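You operate a simulated robot arm through the tools that you are given. There is no shell and no other tool.

Carry out the task below with a simulated robot arm. There is one attempt and no reset: what you move stays moved.

TASK
Gauge the bore of the red cover: GO to the GOOD tray, NO GO to REWORK.
Fine: slide back at LOAD.

It is judged by the outcome, as a careful person would: the job done as asked, and still so three seconds after it is handed in. It fails if anything else is knocked over, pushed out of place, dropped, spilled or broken. Lids that push on must go on centred and level and be pressed home; caps that screw on are set level and turned clockwise until they are tight.

THE ROBOT
A 6-joint arm with a fingered hand, fixed in place. Base frame: the origin is on the floor under the middle of its stand, x ahead of it, y to its left, z up; the work surface is at about z = 0.804. Readings come in m, degrees, newtons and seconds.
With the tool pointing down near the work surface it reaches from about 0.22 to 0.56 m from the base axis. Its first joint turns from -166.0 to 166.0 degrees. Payload 3.1 kg.
The TCP is the grasp point between the finger pads, 0.022 m short of the fingertips. In the tool frame z runs along the fingers and y along their closing line. The gripper opens to 0.132 m; its body begins 0.06 m behind the TCP. The gripper is a hand of 4 fingers: y runs from the thumb to the fingers, the wrist lies at [0, 0, -0.218] in the tool frame.
Orientation is that of the tool frame in the base frame, as a unit quaternion [w, x, y, z]. With the fingers straight down and closing along the base's y, the tool's x points along the base's -x, its y along +y and its z along -z.

THE INTERFACE
- The arm moves only by the tool drive_tool. Its argument "series" is one flat list of numbers, 6 for each row, row after row: the shift along the tool's x, y, z in units of 400 mm (1.0 is 400 mm), then the turn, a rotation vector about the tool's x, y, z in units of 120 degrees (1.0 is 120 degrees). In form: [tx, ty, tz, wx, wy, wz, tx, ty, tz, wx, wy, wz, ...]. A call has 1 to 20 rows; each row is the pose to reach, as a shift and turn from the pose commanded when the call began, along the tool's axes at that moment. A call with a number of a shift or a turn outside -1 to 1 is refused whole. Rows are played at 5 a second. More than 0.05 m and 8.6 degrees between two rows, and nothing of the call is played. A pose out of reach is approached as far as the arm can. The call stops where the force on the tool passes 50 N (or 10 N more than at its start, if that is more) or the arm is blocked; 0.2 s more then pass. In this call time passes only in rows, and 0.2 s behind the last. The reply holds the time, the measured pose of the TCP, the force on the tool along the base axes, the opening and the grip force, in the units named above and with some noise, with the torque about the TCP (base axes, N m) and any sound that the robot's microphone picked up.
- Cameras (640 x 400 px; columns grow to the right, rows downward): "scene" is fixed at [0.2185, -0.5062, 1.5571]; the picture's right is [0.87, -0.50, 0.00], its down [-0.43, -0.75, -0.50] and it looks along [0.25, 0.43, -0.87] (base axes); focal length 267 px, centre (320, 200). "wrist" rides on the gripper at [0.053, -0.053, -0.084] in the tool frame; the picture's right is [0.71, 0.71, 0.00], its down [-0.53, 0.53, -0.67] and it looks along [-0.47, 0.47, 0.74] (tool axes); focal length 247 px, centre (320, 200). There is no depth. A picture from a camera that has moved, and an enlarged one, comes with that camera's place and axes in the base frame and with its lens. The place of the scene camera against the robot may be out by one fixed shift of up to 0.012 m in any direction.
- get_image(camera): a new picture of that camera. The clock stands still meanwhile.
- slide_trunk(by): moves the trunk up (or, below 0, down) by that many m; the arm rides with it, the base frame stays. It gives what a move gives, with no picture.
- finger_targets(finger1, finger2, finger3, thumb_bend): sets how far each is bent, from 0 (flat) to 1 (curled in); at 0.3 the hand is open as for a grip, at 0.7 the pads meet at the TCP. One left out holds its place. A second passes; each finger stops where it meets its share of the squeeze, and holds until it gets a number again. It is the only way to open and close the hand. It gives what a move gives, with no picture; readings hold the bend of each and the force on the fingers (four entries, about 0 where the hand has none), thumb and palm.
- close_up(camera, box): a new picture of the part [left, top, right, bottom] of that camera's present view, enlarged. The clock stands still meanwhile.
- job_done(): hands the job in; it is judged then, once.

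Nothing tells you positions but the pictures and the camera data. Unless the task says otherwise, let go and move clear before handing in.

The tools are called after "Emit:" as a command line: name --argument value ..., lists and objects as JSON in quotes. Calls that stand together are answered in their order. drive_tool: Moves the arm, as the interface text tells. Its arguments: {"type":"object","properties":{"series":{"type":"array"}},"required":["series"]} The other tools are called the same way: slide_trunk (by) moves the trunk up or down; finger_targets (finger1, finger2, finger3, thumb_bend) moves the fingers one by one; get_image (camera) takes a picture; close_up (camera, box) takes an enlarged picture of a part of a camera's view; job_done () hands the job in.

At the start:

```text
time: 0.0
tcp_pos: [0.4394, -0.1123, 1.2019]
orientation: [0.0, 0.0, 1.0, 0.0]
force: [0.4, -0.6, -0.8]
wrist_torque: [-0.01, -0.02, -0.02]
finger_gap: 0.1318
grip_force: 0.1
shape: jaw
bend: [0.3, 0.3, 0.3, 0.3]
finger forces: [0.1, 0.0, 0.1, 0.0, 0.0, 0.1]
trunk travel left (down, up): [-0.3, 0.086]
```

scene: 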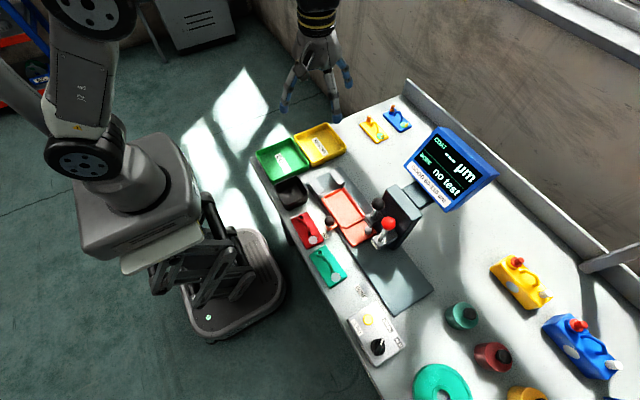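
wrist: 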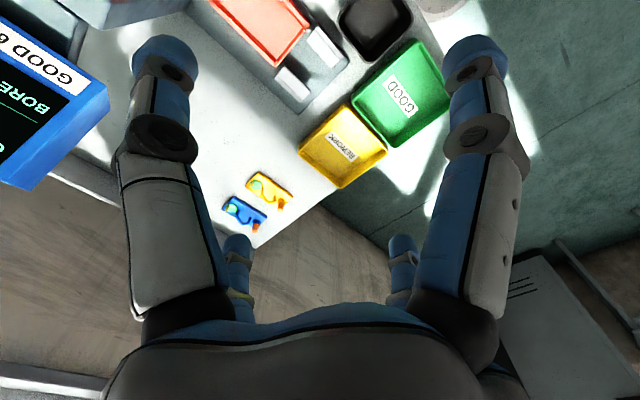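

I see a bench with a gauging station (screen, slide with an orange/red carriage), GOOD (green) and REWORK (yellow) trays, and several covers. I'll take enlarged pictures first to understand the layout.

Emit:
close_up --camera "scene" --box '[240, 100, 440, 225]'

Emit:
close_up --camera "scene" --box '[280, 180, 440, 280]'

Emit:
close_up --camera "scene" --box '[400, 120, 500, 220]'

Emit:
close_up --camera "scene" --box '[330, 230, 640, 400]'

```text
3.20 times, centred on (340, 162) of scene
camera zoom: at [0.2185, -0.5062, 1.5571], right [0.87, -0.5, 0.0], down [-0.43, -0.75, -0.5], along [0.25, 0.43, -0.87], focal length 853 px, centre (256, 320)
```

zoom: 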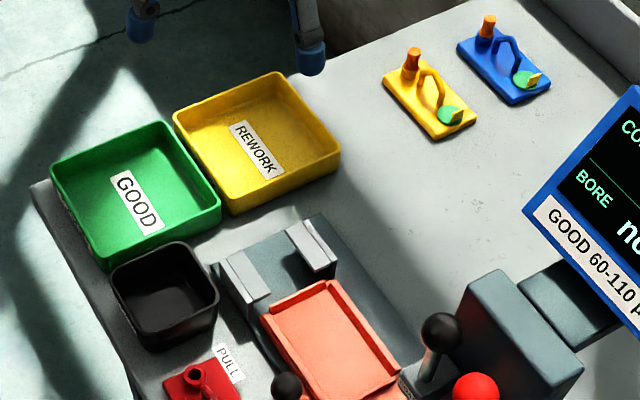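

```text
4.00 times, centred on (360, 230) of scene
camera zoom: at [0.2185, -0.5062, 1.5571], right [0.87, -0.5, 0.0], down [-0.43, -0.75, -0.5], along [0.25, 0.43, -0.87], focal length 1067 px, centre (160, 80)
```

zoom: 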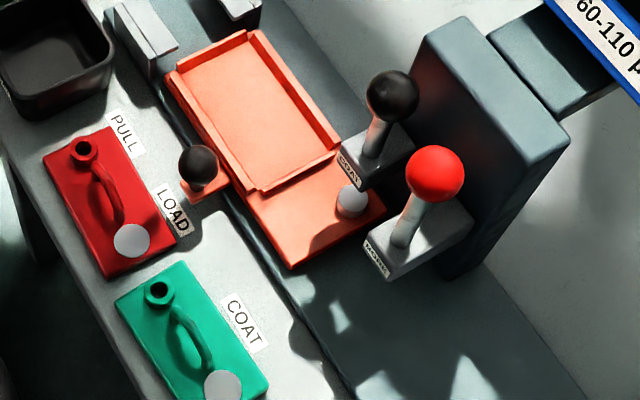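

```text
4.00 times, centred on (450, 170) of scene
camera zoom: at [0.2185, -0.5062, 1.5571], right [0.87, -0.5, 0.0], down [-0.43, -0.75, -0.5], along [0.25, 0.43, -0.87], focal length 1067 px, centre (-200, 320)
```

zoom: 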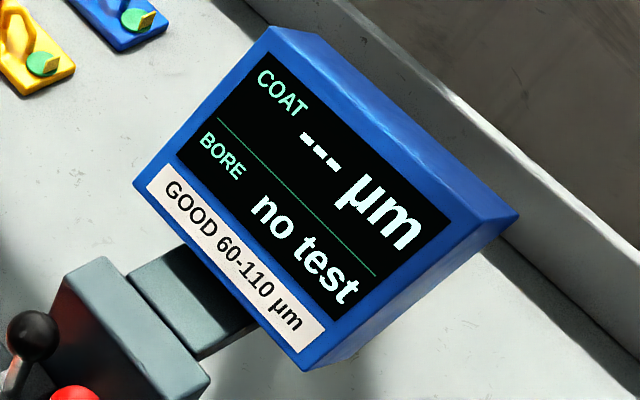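

```text
2.06 times, centred on (485, 315) of scene
camera zoom: at [0.2185, -0.5062, 1.5571], right [0.87, -0.5, 0.0], down [-0.43, -0.75, -0.5], along [0.25, 0.43, -0.87], focal length 551 px, centre (-21, -37)
```

zoom: 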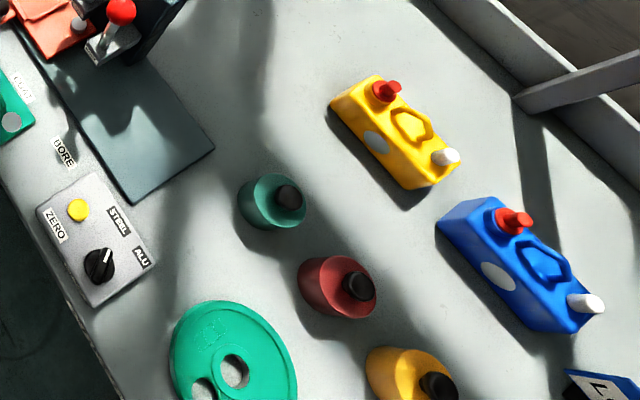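

The gauge has an orange carriage with a nest (at about x 0.47, y -0.21), COAT and BORE levers on a tower, and labels LOAD / COAT / BORE along the rail. The red cover lies at about (0.35, -0.21). I'll move the wrist camera for a better look at the station.

Emit:
drive_tool --series '[0.044, -0.09, 0.015, 0, 0, 0, 0.088, -0.18, 0.03, 0, 0, 0, 0.132, -0.27, 0.045, 0, 0, 0, 0.176, -0.36, 0.06, 0, 0, 0, 0.22, -0.45, 0.08, 0, 0, 0, 0.264, -0.54, 0.095, 0, 0, 0, 0.308, -0.63, 0.11, 0, 0, 0, 0.35, -0.725, 0.125, 0, 0, 0]'

Emit:
get_image --camera "wrist"

Emit:
get_image --camera "scene"

```text
time: 1.8
tcp_pos: [0.298, -0.4019, 1.1513]
orientation: [0.0, 0.0, 1.0, 0.002]
force: [0.3, 0.6, -0.1]
wrist_torque: [0.01, 0.01, -0.01]
finger_gap: 0.132
grip_force: 0.1
shape: jaw
bend: [0.3, 0.3, 0.3, 0.3]
finger forces: [0.0, 0.0, 0.0, 0.0, 0.0, 0.1]
trunk travel left (down, up): [-0.3, 0.086]
```

```text
taken
camera wrist: at [0.2437, -0.4556, 1.2359], right [-0.71, 0.71, 0.0], down [0.53, 0.53, 0.67], along [0.47, 0.47, -0.74], focal length 247 px, centre (320, 200)
```

wrist: 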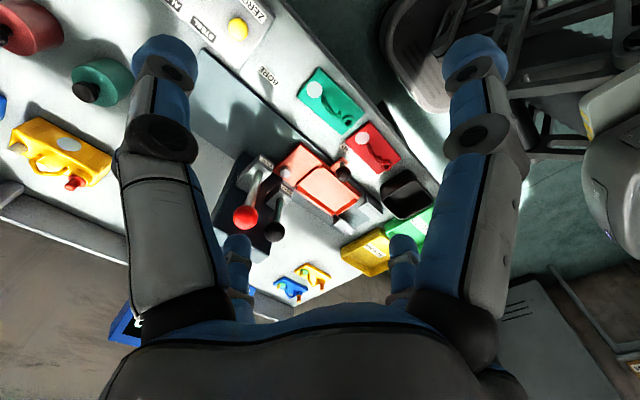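

```text
taken
```

scene: 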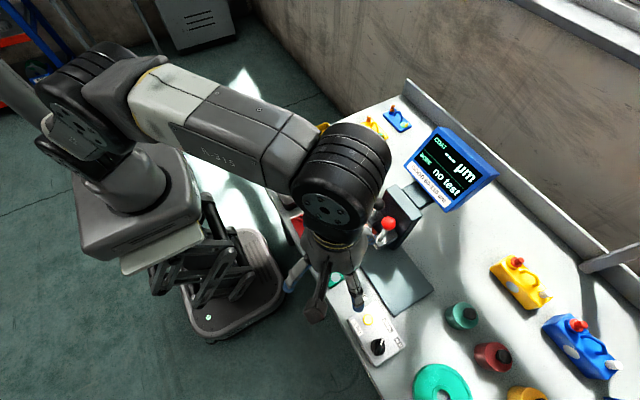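

The wrist view shows the station between the fingers; I'll enlarge it to read the details of the nest, levers and cover.

Emit:
close_up --camera "wrist" --box '[200, 60, 450, 216]'

Emit:
close_up --camera "wrist" --box '[220, 130, 400, 243]'

Emit:
close_up --camera "wrist" --box '[290, 60, 410, 135]'

```text
2.56 times, centred on (325, 138) of wrist
camera zoom: at [0.2437, -0.4556, 1.2359], right [-0.71, 0.71, 0.0], down [0.53, 0.53, 0.67], along [0.47, 0.47, -0.74], focal length 632 px, centre (307, 359)
```

zoom: 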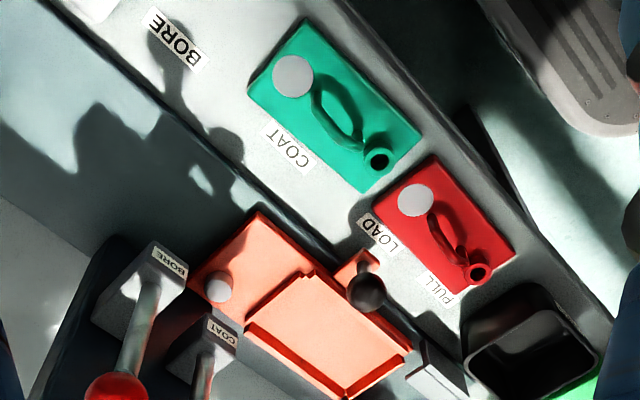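

```text
3.54 times, centred on (310, 186) of wrist
camera zoom: at [0.2437, -0.4556, 1.2359], right [-0.71, 0.71, 0.0], down [0.53, 0.53, 0.67], along [0.47, 0.47, -0.74], focal length 874 px, centre (355, 248)
```

zoom: 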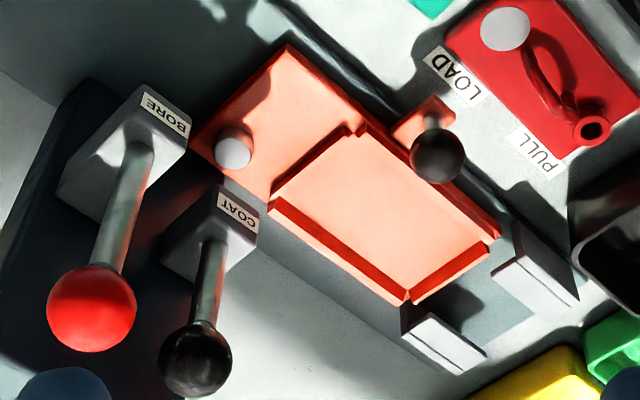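

```text
5.33 times, centred on (350, 98) of wrist
camera zoom: at [0.2437, -0.4556, 1.2359], right [-0.71, 0.71, 0.0], down [0.53, 0.53, 0.67], along [0.47, 0.47, -0.74], focal length 1317 px, centre (160, 747)
```

zoom: 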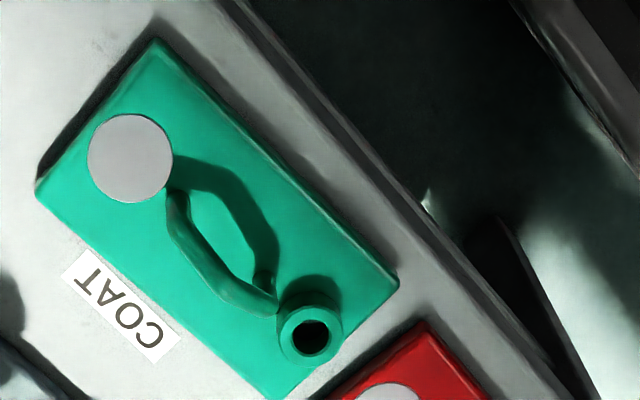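

The carriage nest is centred near (0.474, -0.198); the red cover lies with its bore boss towards +y at (0.344, -0.17), which is the orientation that puts the bore under the BORE head (y about -0.36) after a stroke of about -0.197. Next I test which finger is which, in free air.

Emit:
finger_targets --finger1 0.0 --finger2 0.6 --finger3 0.3 --thumb_bend 0.6

Emit:
get_image --camera "wrist"

Emit:
close_up --camera "scene" --box '[260, 180, 440, 340]'

```text
time: 2.8
tcp_pos: [0.2975, -0.3999, 1.1518]
orientation: [0.0, 0.0, 1.0, 0.0]
force: [0.5, -0.1, 0.5]
wrist_torque: [0.01, 0.02, 0.01]
finger_gap: 0.0881
grip_force: 0.0
shape: fingers
bend: [0.01, 0.6, 0.3, 0.6]
finger forces: [0.0, 0.1, 0.0, 0.0, 0.0, 0.0]
trunk travel left (down, up): [-0.3, 0.086]
```

```text
taken
camera wrist: at [0.244, -0.454, 1.2364], right [-0.71, 0.71, 0.0], down [0.53, 0.53, 0.67], along [0.47, 0.47, -0.74], focal length 247 px, centre (320, 200)
```

wrist: 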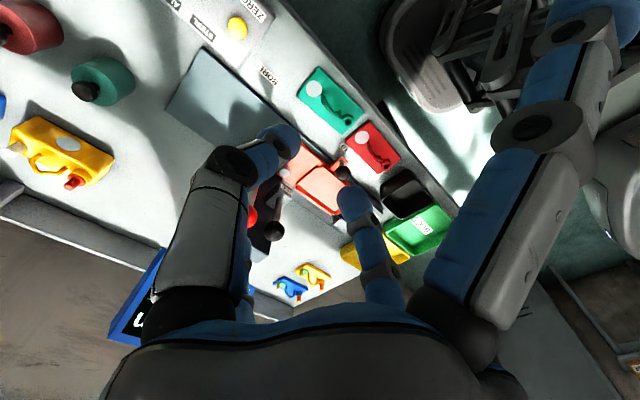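

```text
2.50 times, centred on (350, 260) of scene
camera zoom: at [0.2185, -0.5062, 1.5571], right [0.87, -0.5, 0.0], down [-0.43, -0.75, -0.5], along [0.25, 0.43, -0.87], focal length 667 px, centre (245, 50)
```

zoom: 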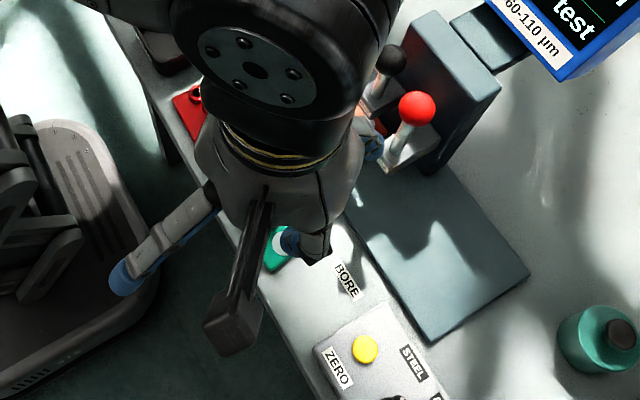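

Finger1 sits on tool +x, finger2 opposes the thumb, finger3 on tool -x; at 0 a finger splays outward. Now I check what a fully curled side finger looks like, since splayed ones could hit neighbours.

Emit:
finger_targets --finger1 1.0 --finger2 0.3 --finger3 0.0 --thumb_bend 0.3

Emit:
get_image --camera "wrist"

Emit:
close_up --camera "scene" --box '[260, 180, 440, 340]'

```text
time: 3.8
tcp_pos: [0.2967, -0.4012, 1.1517]
orientation: [-0.001, 0.0, 1.0, 0.0]
force: [0.1, -0.5, -0.4]
wrist_torque: [-0.02, -0.01, 0.01]
finger_gap: 0.0718
grip_force: 0.0
shape: fingers
bend: [1.0, 0.3, 0.01, 0.3]
finger forces: [0.1, 0.0, 0.0, 0.1, 0.1, 0.0]
trunk travel left (down, up): [-0.3, 0.086]
```

```text
taken
camera wrist: at [0.2441, -0.454, 1.2364], right [-0.71, 0.71, 0.0], down [0.53, 0.53, 0.67], along [0.47, 0.47, -0.74], focal length 247 px, centre (320, 200)
```

wrist: 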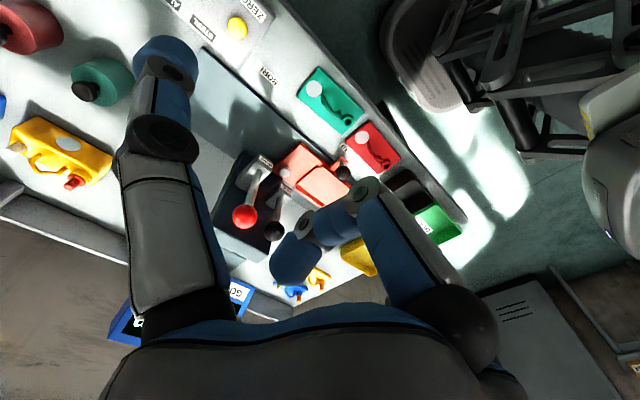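

```text
2.50 times, centred on (350, 260) of scene
camera zoom: at [0.2185, -0.5062, 1.5571], right [0.87, -0.5, 0.0], down [-0.43, -0.75, -0.5], along [0.25, 0.43, -0.87], focal length 667 px, centre (245, 50)
```

zoom: 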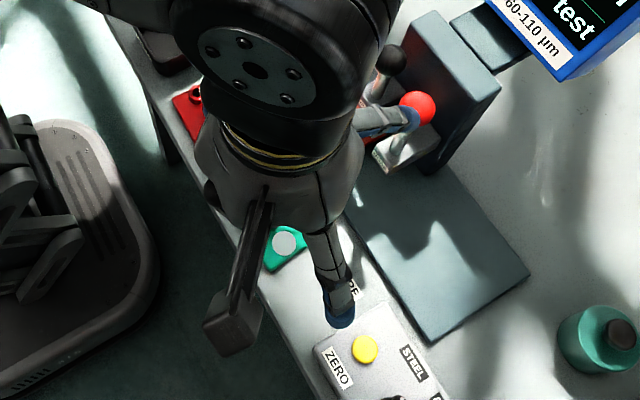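

A fully curled finger folds up above the grasp point, so a thumb+finger2 pinch on the cover's handle with finger3 curled and finger1 half open should clear the neighbours. I now turn the hand 90° (closing along base x) and look at the tower, levers and cover from the +y side.

Emit:
drive_tool --series '[-0.009, 0.048, 0.011, 0, 0, 0.0625, -0.018, 0.096, 0.022, 0, 0, 0.125, -0.027, 0.144, 0.033, 0, 0, 0.1875, -0.036, 0.1925, 0.043, 0, 0, 0.25, -0.045, 0.24, 0.054, 0, 0, 0.3125, -0.054, 0.289, 0.065, 0, 0, 0.375, -0.063, 0.337, 0.076, 0, 0, 0.4375, -0.072, 0.385, 0.087, 0, 0, 0.5, -0.081, 0.433, 0.0975, 0, 0, 0.5625, -0.09, 0.481, 0.108, 0, 0, 0.625, -0.099, 0.529, 0.119, 0, 0, 0.6875, -0.1075, 0.5775, 0.13, 0, 0, 0.75]'

Emit:
finger_targets --finger1 0.2 --finger2 0.3 --finger3 1.0 --thumb_bend 0.3

Emit:
get_image --camera "wrist"

Emit:
get_image --camera "scene"

```text
time: 6.4
tcp_pos: [0.3416, -0.1687, 1.1006]
orientation: [0.0, 0.707, 0.707, 0.0]
force: [-0.4, -0.8, 0.8]
wrist_torque: [0.03, 0.01, 0.0]
finger_gap: 0.0716
grip_force: 0.0
shape: fingers
bend: [1.0, 0.3, 0.01, 0.3]
finger forces: [0.1, 0.0, 0.0, 0.0, 0.1, 0.1]
trunk travel left (down, up): [-0.3, 0.086]
```

```text
time: 7.4
tcp_pos: [0.3408, -0.1701, 1.0994]
orientation: [-0.001, 0.707, 0.707, 0.0]
force: [-0.1, 0.4, 0.1]
wrist_torque: [-0.03, 0.03, -0.02]
finger_gap: 0.0947
grip_force: 0.1
shape: fingers
bend: [0.2, 0.3, 1.0, 0.3]
finger forces: [0.1, 0.0, 0.0, 0.0, 0.0, 0.1]
trunk travel left (down, up): [-0.3, 0.086]
```

```text
taken
camera wrist: at [0.2875, -0.1173, 1.1839], right [0.71, 0.71, 0.0], down [0.53, -0.53, 0.67], along [0.47, -0.47, -0.74], focal length 247 px, centre (320, 200)
```

wrist: 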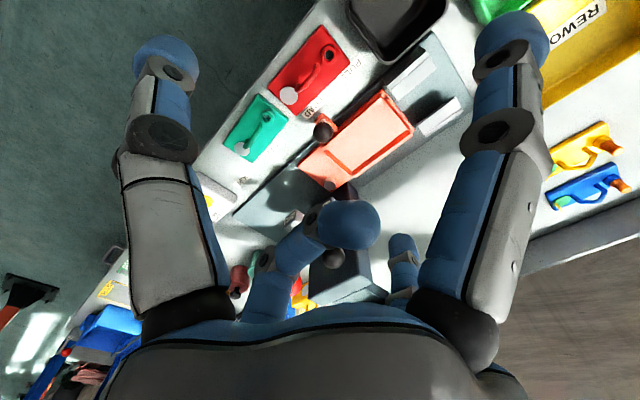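

```text
taken
```

scene: 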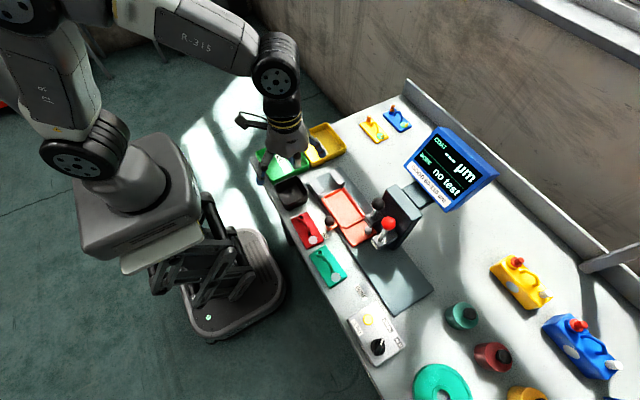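

Now the cover, nest and carriage are visible from the other side; I'll zoom in for exact geometry.

Emit:
close_up --camera "wrist" --box '[220, 20, 480, 200]'

Emit:
close_up --camera "wrist" --box '[260, 15, 360, 85]'

Emit:
close_up --camera "wrist" --box '[285, 50, 475, 200]'

```text
2.22 times, centred on (350, 110) of wrist
camera zoom: at [0.2875, -0.1173, 1.1839], right [0.71, 0.71, 0.0], down [0.53, -0.53, 0.67], along [0.47, -0.47, -0.74], focal length 549 px, centre (253, 400)
```

zoom: 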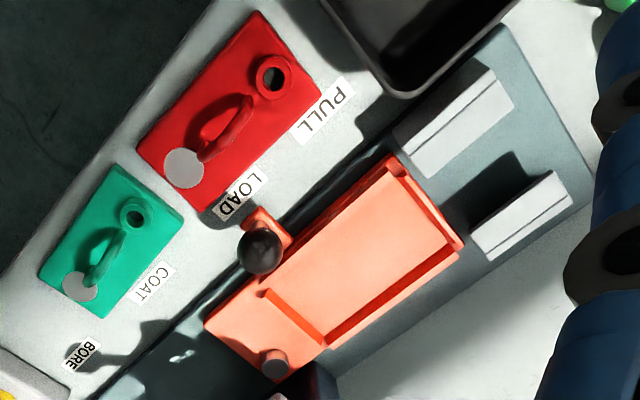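

```text
5.71 times, centred on (310, 50) of wrist
camera zoom: at [0.2875, -0.1173, 1.1839], right [0.71, 0.71, 0.0], down [0.53, -0.53, 0.67], along [0.47, -0.47, -0.74], focal length 1411 px, centre (377, 1057)
```

zoom: 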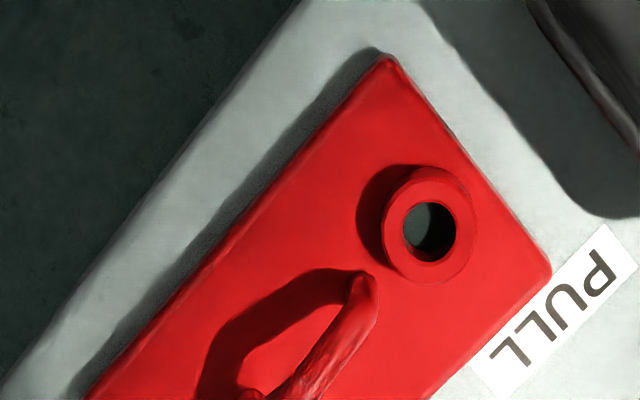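

```text
2.67 times, centred on (380, 125) of wrist
camera zoom: at [0.2875, -0.1173, 1.1839], right [0.71, 0.71, 0.0], down [0.53, -0.53, 0.67], along [0.47, -0.47, -0.74], focal length 659 px, centre (160, 400)
```

zoom: 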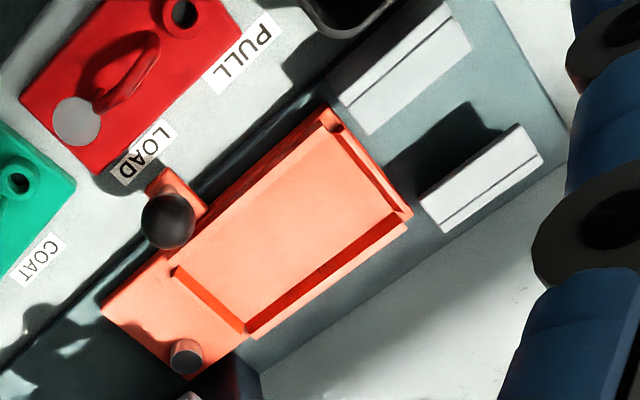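

I want a closer look at the cover's handle and boss, so I lower the wrist camera towards it, staying well above everything.

Emit:
drive_tool --series '[0.03, -0.035, 0.075, 0, 0, 0, 0.06, -0.07, 0.15, 0, 0, 0, 0.09, -0.105, 0.225, 0, 0, 0, 0.12, -0.14, 0.3, 0, 0, 0, 0.15, -0.175, 0.375, 0, 0, 0]'

Emit:
get_image --camera "wrist"

Emit:
close_up --camera "wrist" --box '[240, 80, 440, 205]'

```text
time: 8.6
tcp_pos: [0.2702, -0.1098, 0.9495]
orientation: [0.0, 0.707, 0.708, 0.0]
force: [0.8, 0.0, 0.6]
wrist_torque: [0.0, -0.01, -0.01]
finger_gap: 0.0951
grip_force: 0.0
shape: fingers
bend: [0.2, 0.3, 1.0, 0.3]
finger forces: [0.1, 0.1, 0.0, 0.0, 0.0, 0.0]
trunk travel left (down, up): [-0.3, 0.086]
```

```text
taken
camera wrist: at [0.2165, -0.0574, 1.0338], right [0.71, 0.71, 0.0], down [0.53, -0.53, 0.67], along [0.47, -0.47, -0.74], focal length 247 px, centre (320, 200)
```

wrist: 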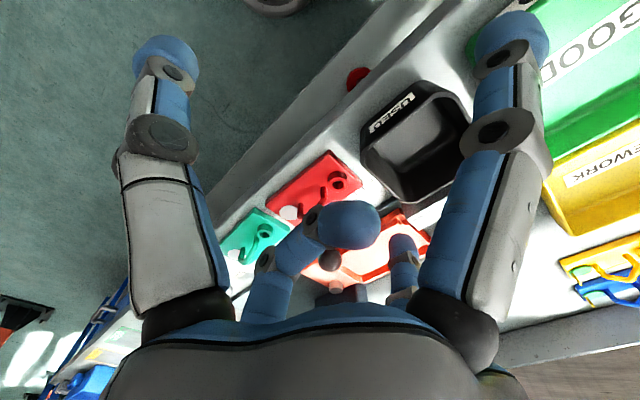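

```text
3.20 times, centred on (340, 142) of wrist
camera zoom: at [0.2165, -0.0574, 1.0338], right [0.71, 0.71, 0.0], down [0.53, -0.53, 0.67], along [0.47, -0.47, -0.74], focal length 790 px, centre (256, 384)
```

zoom: 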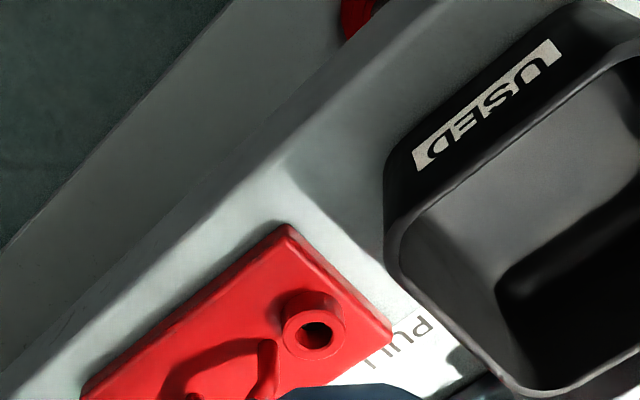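

The black bin is marked USED. Finger3 hides part of the cover, so I open it for the look.

Emit:
finger_targets --finger3 0.2

Emit:
close_up --camera "wrist" --box '[200, 120, 440, 270]'

Emit:
close_up --camera "wrist" --box '[255, 140, 375, 235]'

Emit:
close_up --camera "scene" --box '[290, 205, 350, 250]'

```text
time: 9.6
tcp_pos: [0.2704, -0.1106, 0.9508]
orientation: [0.0, 0.708, 0.707, 0.0]
force: [-0.3, -0.6, 0.3]
wrist_torque: [0.01, 0.02, -0.03]
finger_gap: 0.0952
grip_force: 0.1
shape: fingers
bend: [0.2, 0.3, 0.2, 0.3]
finger forces: [0.0, 0.0, 0.0, 0.1, 0.1, 0.0]
trunk travel left (down, up): [-0.3, 0.086]
```

```text
2.67 times, centred on (320, 195) of wrist
camera zoom: at [0.2166, -0.0576, 1.0343], right [0.71, 0.71, 0.0], down [0.53, -0.53, 0.67], along [0.47, -0.47, -0.74], focal length 659 px, centre (320, 213)
```

zoom: 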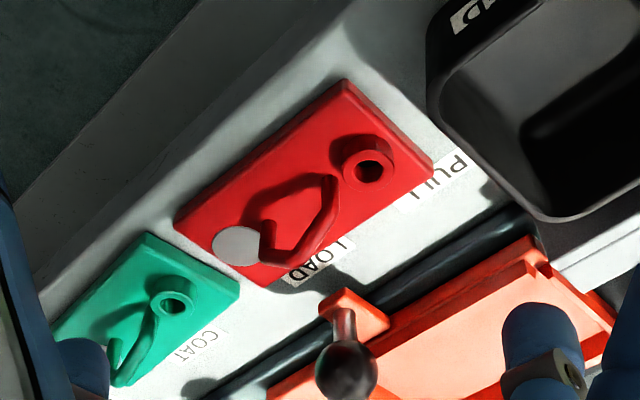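

```text
4.21 times, centred on (315, 188) of wrist
camera zoom: at [0.2166, -0.0576, 1.0343], right [0.71, 0.71, 0.0], down [0.53, -0.53, 0.67], along [0.47, -0.47, -0.74], focal length 1040 px, centre (341, 253)
```

zoom: 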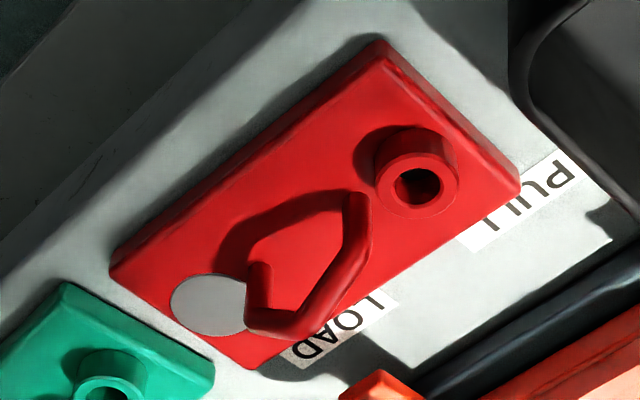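

```text
8.89 times, centred on (320, 228) of scene
camera zoom: at [0.2185, -0.5062, 1.5571], right [0.87, -0.5, 0.0], down [-0.43, -0.75, -0.5], along [0.25, 0.43, -0.87], focal length 2370 px, centre (320, -44)
```

zoom: 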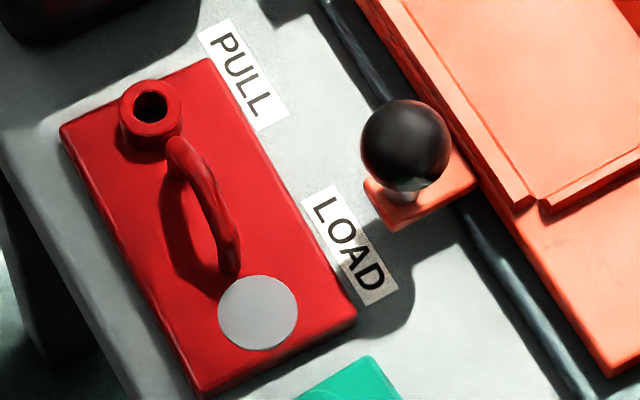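

The cover is about 58 × 107 mm, centred at (0.346, -0.2005), with a trapezoidal handle from y -0.22 to -0.178 topping at z≈0.845; the boss sits at +y. Next I view the nest from the same relative camera pose to measure the shift accurately.

Emit:
drive_tool --series '[0.001, 0.107, 0, 0, 0, 0, 0.003, 0.214, 0, 0, 0, 0, 0.004, 0.321, 0, 0, 0, 0]'

Emit:
get_image --camera "wrist"

Emit:
close_up --camera "wrist" --box '[255, 140, 375, 235]'

Emit:
close_up --camera "wrist" --box '[200, 120, 440, 270]'

```text
time: 10.4
tcp_pos: [0.4015, -0.1084, 0.9496]
orientation: [-0.001, 0.706, 0.708, -0.001]
force: [-0.6, -0.1, -0.3]
wrist_torque: [0.01, 0.01, 0.0]
finger_gap: 0.0949
grip_force: 0.0
shape: fingers
bend: [0.2, 0.3, 0.2, 0.3]
finger forces: [0.1, 0.0, 0.0, 0.0, 0.0, 0.1]
trunk travel left (down, up): [-0.3, 0.086]
```

```text
taken
camera wrist: at [0.3478, -0.0557, 1.0343], right [0.71, 0.71, 0.0], down [0.53, -0.53, 0.67], along [0.47, -0.47, -0.74], focal length 247 px, centre (320, 200)
```

wrist: 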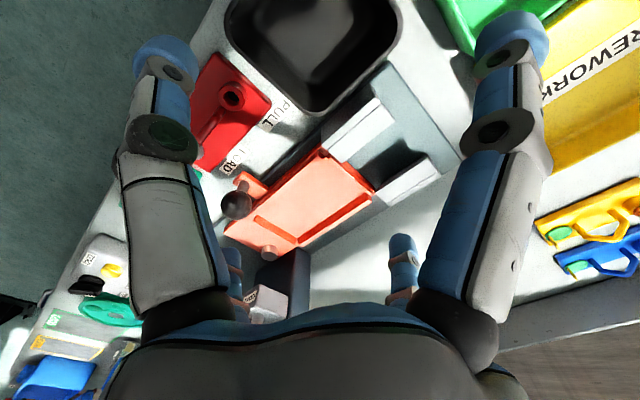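

```text
4.21 times, centred on (315, 188) of wrist
camera zoom: at [0.3478, -0.0557, 1.0343], right [0.71, 0.71, 0.0], down [0.53, -0.53, 0.67], along [0.47, -0.47, -0.74], focal length 1040 px, centre (341, 253)
```

zoom: 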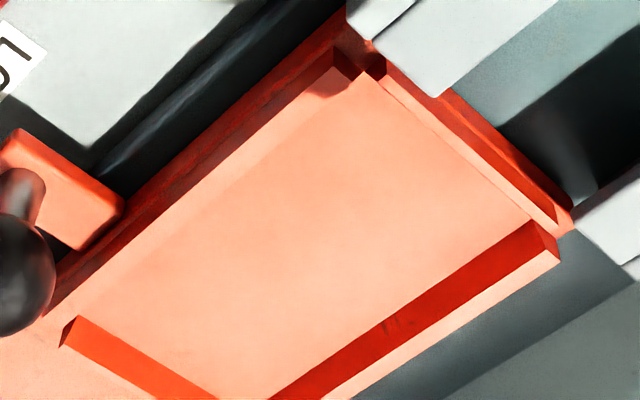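

```text
2.67 times, centred on (320, 195) of wrist
camera zoom: at [0.3478, -0.0557, 1.0343], right [0.71, 0.71, 0.0], down [0.53, -0.53, 0.67], along [0.47, -0.47, -0.74], focal length 659 px, centre (320, 213)
```

zoom: 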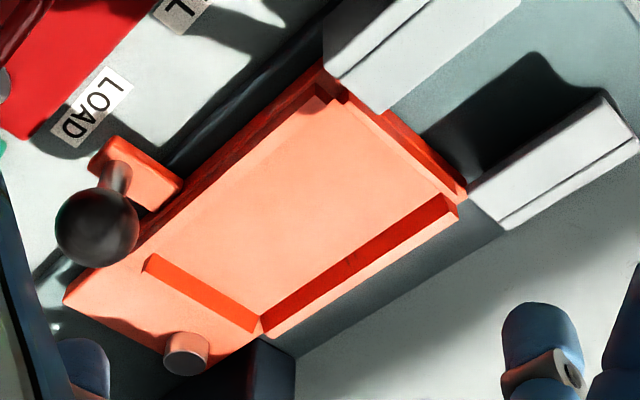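

The nest looks a few millimetres larger than the cover. I'll enlarge its corners to measure the walls accurately.

Emit:
close_up --camera "wrist" --box '[295, 135, 385, 195]'

Emit:
close_up --camera "wrist" --box '[215, 180, 325, 260]'

Emit:
close_up --camera "wrist" --box '[220, 230, 330, 330]'

Emit:
close_up --camera "scene" --box '[310, 170, 400, 250]'

```text
6.67 times, centred on (340, 165) of wrist
camera zoom: at [0.3478, -0.0557, 1.0343], right [0.71, 0.71, 0.0], down [0.53, -0.53, 0.67], along [0.47, -0.47, -0.74], focal length 1646 px, centre (187, 433)
```

zoom: 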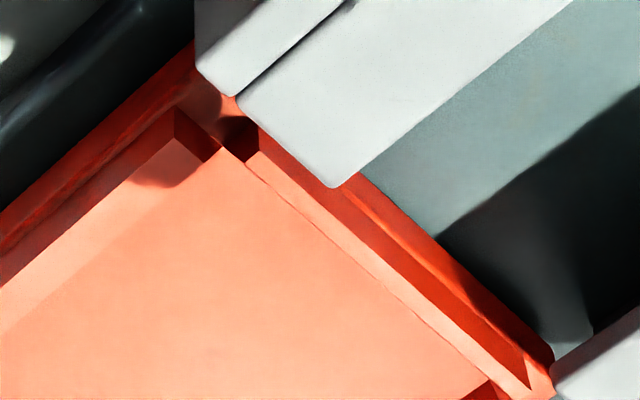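

```text
5.00 times, centred on (270, 220) of wrist
camera zoom: at [0.3478, -0.0557, 1.0343], right [0.71, 0.71, 0.0], down [0.53, -0.53, 0.67], along [0.47, -0.47, -0.74], focal length 1235 px, centre (570, 100)
```

zoom: 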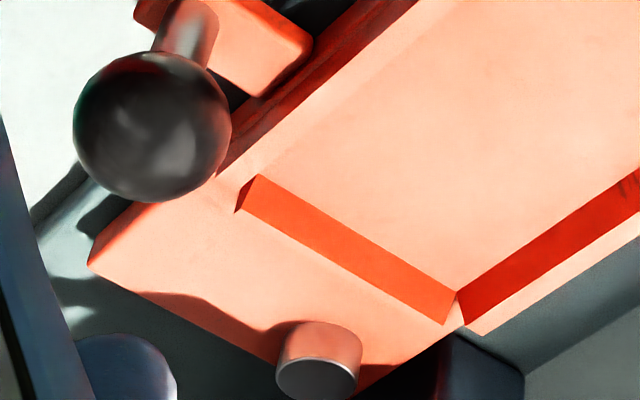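

```text
4.00 times, centred on (275, 280) of wrist
camera zoom: at [0.3478, -0.0557, 1.0343], right [0.71, 0.71, 0.0], down [0.53, -0.53, 0.67], along [0.47, -0.47, -0.74], focal length 988 px, centre (500, -120)
```

zoom: 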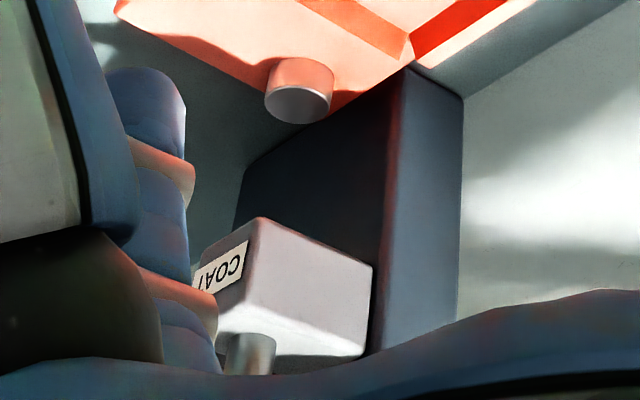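

```text
5.00 times, centred on (355, 210) of scene
camera zoom: at [0.2185, -0.5062, 1.5571], right [0.87, -0.5, 0.0], down [-0.43, -0.75, -0.5], along [0.25, 0.43, -0.87], focal length 1333 px, centre (145, 150)
```

zoom: 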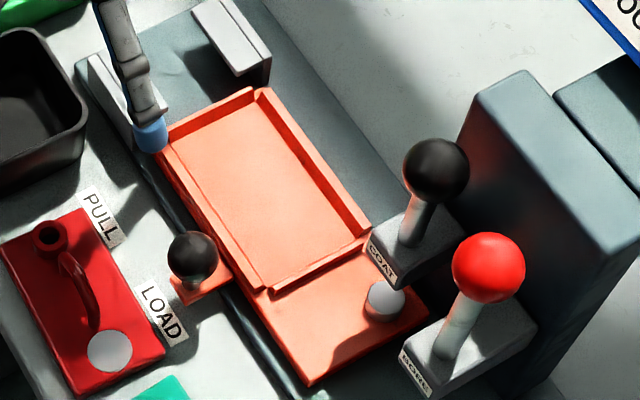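

The nest inside is about 69 × 119 mm, centred near (0.473, -0.2005). Now I look at the BORE head and its lever to understand how it works.

Emit:
close_up --camera "scene" --box '[370, 190, 430, 260]'

Emit:
drive_tool --series '[-0.0708, -0.0258, -0.05, 0, 0, 0, -0.1416, -0.0516, -0.1, 0, 0, 0, -0.2125, -0.0775, -0.15, 0, 0, 0, -0.2833, -0.1033, -0.2, 0, 0, 0, -0.355, -0.13, -0.25, 0, 0, 0]'

Emit:
get_image --camera "wrist"

Emit:
close_up --camera "wrist" --box '[250, 130, 420, 290]'

```text
5.71 times, centred on (400, 225) of scene
camera zoom: at [0.2185, -0.5062, 1.5571], right [0.87, -0.5, 0.0], down [-0.43, -0.75, -0.5], along [0.25, 0.43, -0.87], focal length 1524 px, centre (-137, 57)
```

zoom: 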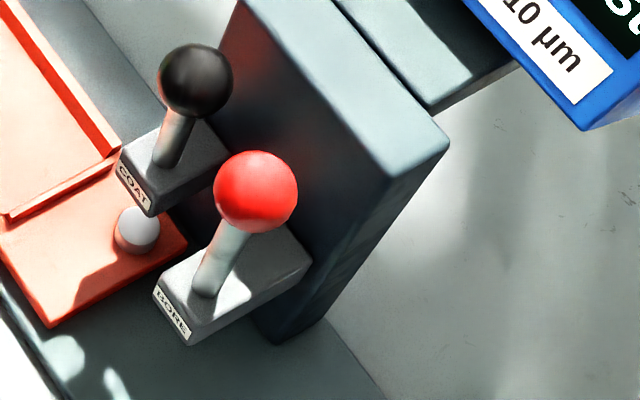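

```text
time: 11.6
tcp_pos: [0.3489, -0.2487, 1.0517]
orientation: [0.0, 0.706, 0.708, 0.0]
force: [-0.7, 0.1, -0.2]
wrist_torque: [-0.02, 0.0, 0.02]
finger_gap: 0.0948
grip_force: 0.1
shape: fingers
bend: [0.2, 0.3, 0.2, 0.3]
finger forces: [0.1, 0.0, 0.0, 0.1, 0.0, 0.0]
trunk travel left (down, up): [-0.3, 0.086]
```

```text
taken
camera wrist: at [0.2948, -0.1974, 1.1354], right [0.71, 0.71, 0.0], down [0.53, -0.53, 0.67], along [0.47, -0.47, -0.74], focal length 247 px, centre (320, 200)
```

wrist: 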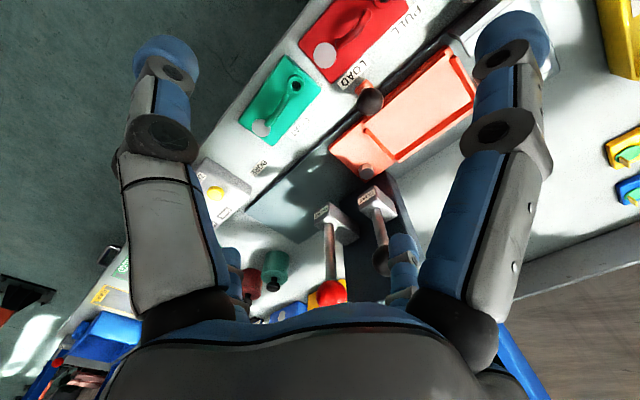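

```text
2.50 times, centred on (335, 210) of wrist
camera zoom: at [0.2948, -0.1974, 1.1354], right [0.71, 0.71, 0.0], down [0.53, -0.53, 0.67], along [0.47, -0.47, -0.74], focal length 617 px, centre (282, 175)
```

zoom: 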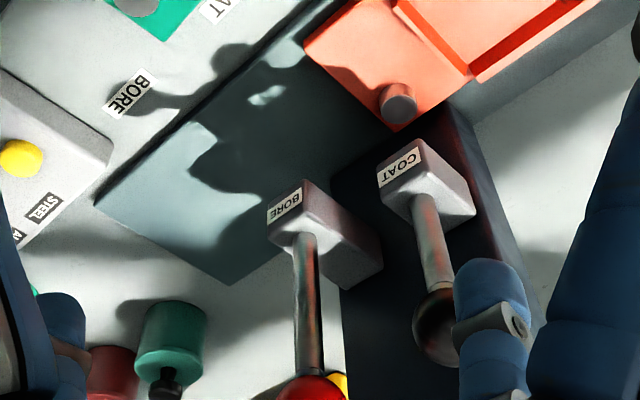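

The BORE head has a vertical shaft with a red ball at about (0.487, -0.364, 0.993), most likely pressed down. Now I prepare the hand shape and go above the red cover's handle at (0.347, -0.198).

Emit:
finger_targets --finger1 0.4 --finger2 0.55 --finger3 1.0 --thumb_bend 0.55

Emit:
drive_tool --series '[0.044, 0, 0.084, 0, 0, 0, 0.088, -0.001, 0.168, 0, 0, 0, 0.131, -0.002, 0.2525, 0, 0, 0]'

Emit:
get_image --camera "wrist"

Emit:
close_up --camera "scene" --box '[260, 150, 400, 260]'

```text
time: 12.6
tcp_pos: [0.3489, -0.2496, 1.0507]
orientation: [-0.001, 0.708, 0.707, 0.0]
force: [-0.4, -1.0, 0.6]
wrist_torque: [0.03, -0.02, -0.01]
finger_gap: 0.0496
grip_force: 0.1
shape: fingers
bend: [0.4, 0.55, 1.0, 0.55]
finger forces: [0.1, 0.0, 0.0, 0.0, 0.0, 0.0]
trunk travel left (down, up): [-0.3, 0.086]
```

```text
time: 13.4
tcp_pos: [0.3483, -0.1971, 0.9503]
orientation: [0.0, 0.707, 0.707, 0.0]
force: [-0.6, 0.1, 0.0]
wrist_torque: [0.0, 0.0, -0.02]
finger_gap: 0.0498
grip_force: 0.0
shape: fingers
bend: [0.4, 0.55, 1.0, 0.55]
finger forces: [0.0, 0.1, 0.0, 0.1, 0.0, 0.1]
trunk travel left (down, up): [-0.3, 0.086]
```

```text
taken
camera wrist: at [0.2948, -0.1449, 1.0337], right [0.71, 0.71, 0.0], down [0.53, -0.53, 0.67], along [0.47, -0.47, -0.74], focal length 247 px, centre (320, 200)
```

wrist: 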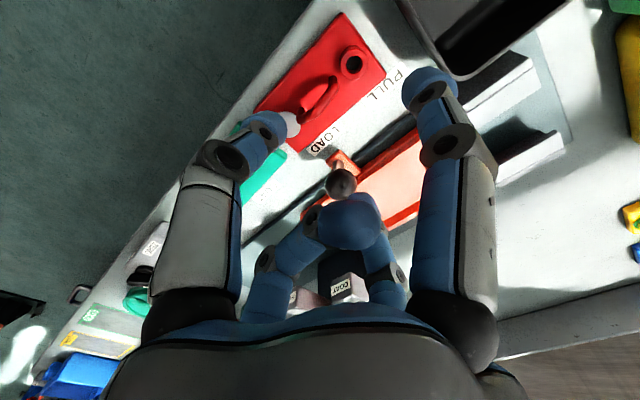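

```text
3.64 times, centred on (330, 205) of scene
camera zoom: at [0.2185, -0.5062, 1.5571], right [0.87, -0.5, 0.0], down [-0.43, -0.75, -0.5], along [0.25, 0.43, -0.87], focal length 970 px, centre (284, 182)
```

zoom: 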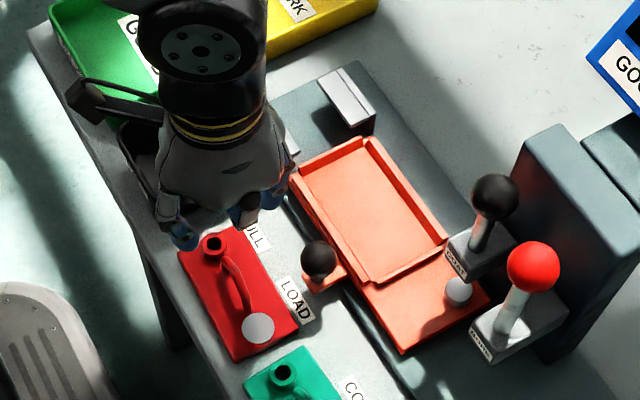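

Alignment over the handle looks right (TCP about 0.3478, -0.198). I tighten finger1 slightly to clear the bin and descend to z≈0.843.

Emit:
finger_targets --finger1 0.385

Emit:
drive_tool --series '[0, 0, 0.0875, 0, 0, 0, 0, 0, 0.15, 0, 0, 0, 0, 0, 0.195, 0, 0, 0, 0, 0, 0.225, 0, 0, 0, 0, 0, 0.25, 0, 0, 0, 0, 0, 0.2675, 0, 0, 0]'

Emit:
get_image --camera "wrist"

Emit:
close_up --camera "scene" --box '[260, 150, 400, 260]'

```text
time: 14.4
tcp_pos: [0.3478, -0.1979, 0.9497]
orientation: [-0.001, 0.707, 0.707, 0.0]
force: [0.9, -0.2, 0.1]
wrist_torque: [0.02, 0.0, -0.01]
finger_gap: 0.0518
grip_force: 0.1
shape: fingers
bend: [0.38, 0.55, 1.0, 0.55]
finger forces: [0.0, 0.1, 0.0, 0.1, 0.0, 0.0]
trunk travel left (down, up): [-0.3, 0.086]
```

```text
time: 15.8
tcp_pos: [0.347, -0.1975, 0.8434]
orientation: [0.0, 0.707, 0.707, 0.0]
force: [-0.7, -0.3, 0.5]
wrist_torque: [0.02, 0.01, 0.0]
finger_gap: 0.0517
grip_force: 0.0
shape: fingers
bend: [0.38, 0.55, 1.0, 0.55]
finger forces: [0.0, 0.0, 0.0, 0.0, 0.0, 0.0]
trunk travel left (down, up): [-0.3, 0.086]
```

```text
taken
camera wrist: at [0.2936, -0.1455, 0.9269], right [0.71, 0.71, 0.0], down [0.53, -0.53, 0.67], along [0.47, -0.47, -0.74], focal length 247 px, centre (320, 200)
```

wrist: 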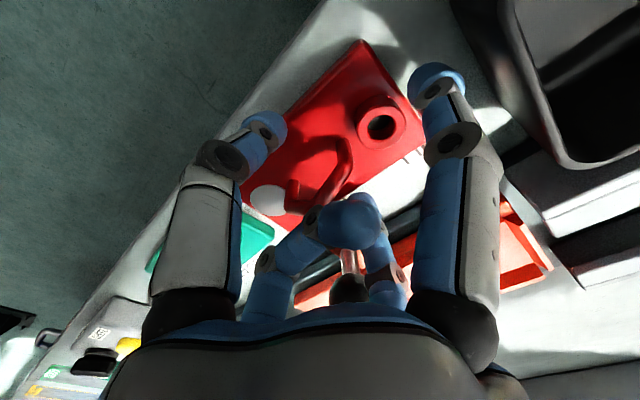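

```text
3.64 times, centred on (330, 205) of scene
camera zoom: at [0.2185, -0.5062, 1.5571], right [0.87, -0.5, 0.0], down [-0.43, -0.75, -0.5], along [0.25, 0.43, -0.87], focal length 970 px, centre (284, 182)
```

zoom: 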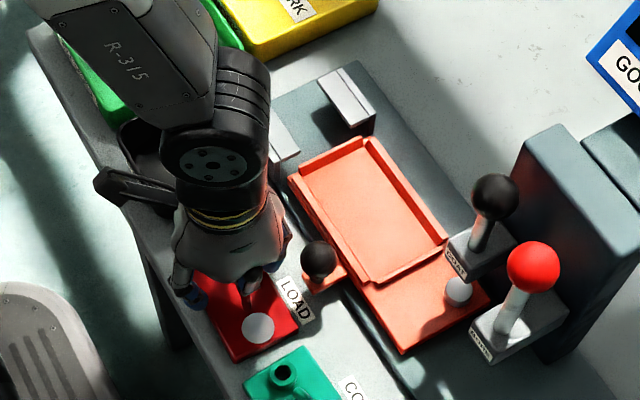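

The hand is down over the handle with no contact force. I zoom in to confirm the handle lies between thumb and finger2 before closing.

Emit:
close_up --camera "wrist" --box '[240, 90, 440, 260]'

```text
2.35 times, centred on (340, 175) of wrist
camera zoom: at [0.2936, -0.1455, 0.9269], right [0.71, 0.71, 0.0], down [0.53, -0.53, 0.67], along [0.47, -0.47, -0.74], focal length 581 px, centre (273, 259)
```

zoom: 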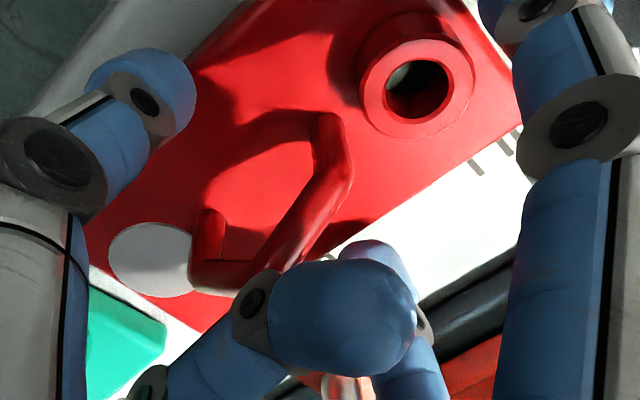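

The handle apex is right at the grasp point. I close thumb and finger2 on it.

Emit:
finger_targets --finger2 0.8 --thumb_bend 0.8

Emit:
close_up --camera "wrist" --box '[240, 90, 440, 260]'

```text
time: 16.8
tcp_pos: [0.3459, -0.1985, 0.8422]
orientation: [0.0, 0.707, 0.707, 0.0]
force: [0.5, -0.7, 1.1]
wrist_torque: [-0.03, 0.01, -0.02]
finger_gap: 0.0451
grip_force: 0.1
shape: fingers
bend: [0.38, 0.76, 1.0, 0.75]
finger forces: [0.0, 0.0, 0.1, 0.0, 0.0, 0.0]
trunk travel left (down, up): [-0.3, 0.086]
```

```text
2.35 times, centred on (340, 175) of wrist
camera zoom: at [0.2935, -0.1454, 0.927], right [0.71, 0.71, 0.0], down [0.53, -0.53, 0.67], along [0.47, -0.47, -0.74], focal length 581 px, centre (273, 259)
```

zoom: 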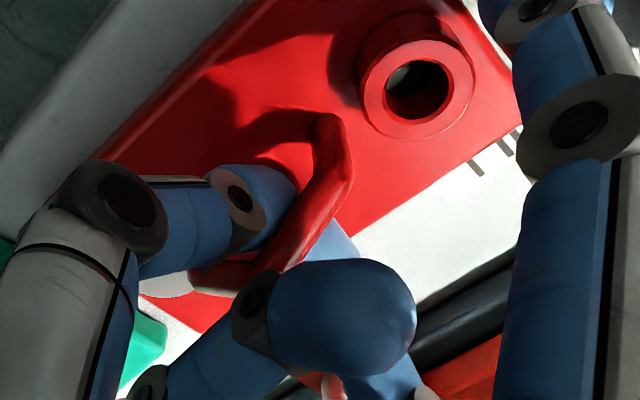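

The fingers stopped at 0.75 but read no force; I repeat the close with a higher target to see whether they settle or squeeze.

Emit:
finger_targets --finger2 0.9 --thumb_bend 0.9

Emit:
close_up --camera "wrist" --box '[260, 130, 400, 250]'

Emit:
close_up --camera "scene" --box '[290, 195, 360, 255]'

```text
time: 17.8
tcp_pos: [0.3463, -0.1987, 0.8421]
orientation: [0.0, 0.707, 0.707, 0.0]
force: [0.2, 0.8, -2.7]
wrist_torque: [-0.03, 0.05, 0.0]
finger_gap: 0.0495
grip_force: 0.1
shape: fingers
bend: [0.38, 0.78, 1.0, 0.86]
finger forces: [0.0, 0.0, 0.0, 0.0, 0.0, 0.0]
trunk travel left (down, up): [-0.3, 0.086]
```

```text
3.33 times, centred on (330, 190) of wrist
camera zoom: at [0.2936, -0.1454, 0.9269], right [0.71, 0.71, 0.0], down [0.53, -0.53, 0.67], along [0.47, -0.47, -0.74], focal length 823 px, centre (287, 233)
```

zoom: 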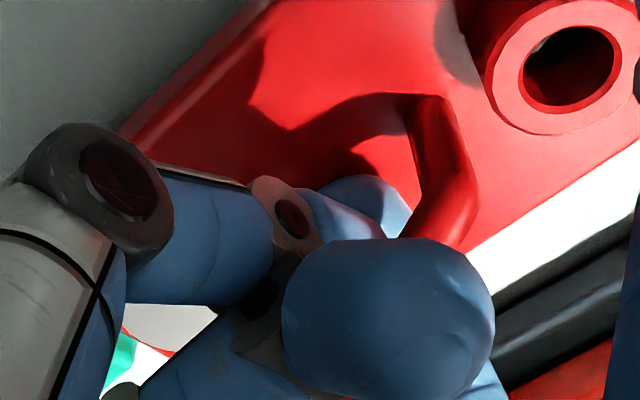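

```text
6.67 times, centred on (325, 225) of scene
camera zoom: at [0.2185, -0.5062, 1.5571], right [0.87, -0.5, 0.0], down [-0.43, -0.75, -0.5], along [0.25, 0.43, -0.87], focal length 1778 px, centre (287, 33)
```

zoom: 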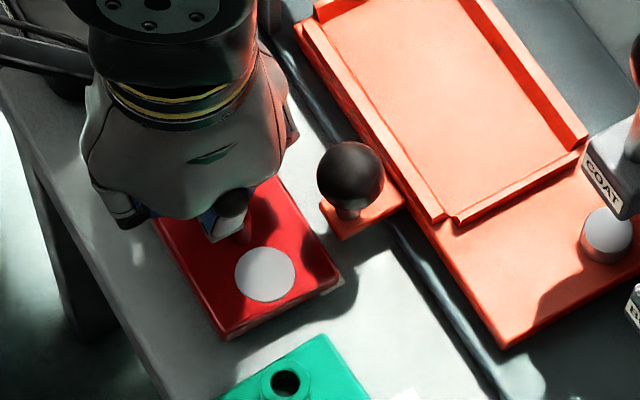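

The downward 2.7 N on the tool suggests the fingertips have hooked under the handle and lifted the cover slightly. I look at the full views before moving.

Emit:
get_image --camera "wrist"

Emit:
close_up --camera "scene" --box '[290, 215, 350, 255]'

```text
taken
camera wrist: at [0.2936, -0.1454, 0.9269], right [0.71, 0.71, 0.0], down [0.53, -0.53, 0.67], along [0.47, -0.47, -0.74], focal length 247 px, centre (320, 200)
```

wrist: 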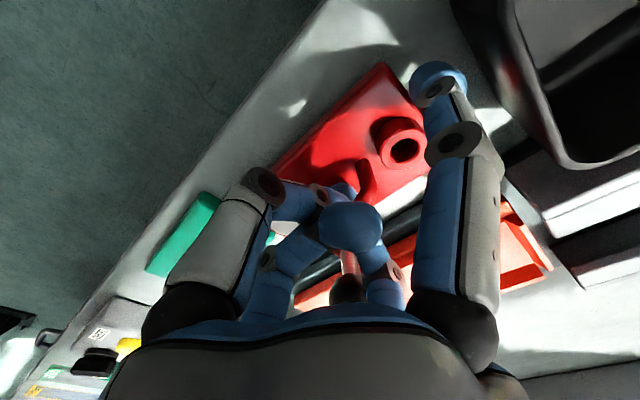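

```text
10.00 times, centred on (320, 235) of scene
camera zoom: at [0.2185, -0.5062, 1.5571], right [0.87, -0.5, 0.0], down [-0.43, -0.75, -0.5], along [0.25, 0.43, -0.87], focal length 2667 px, centre (320, -150)
```

zoom: 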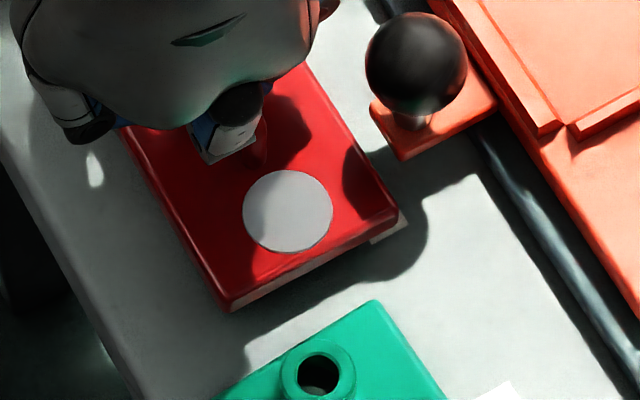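

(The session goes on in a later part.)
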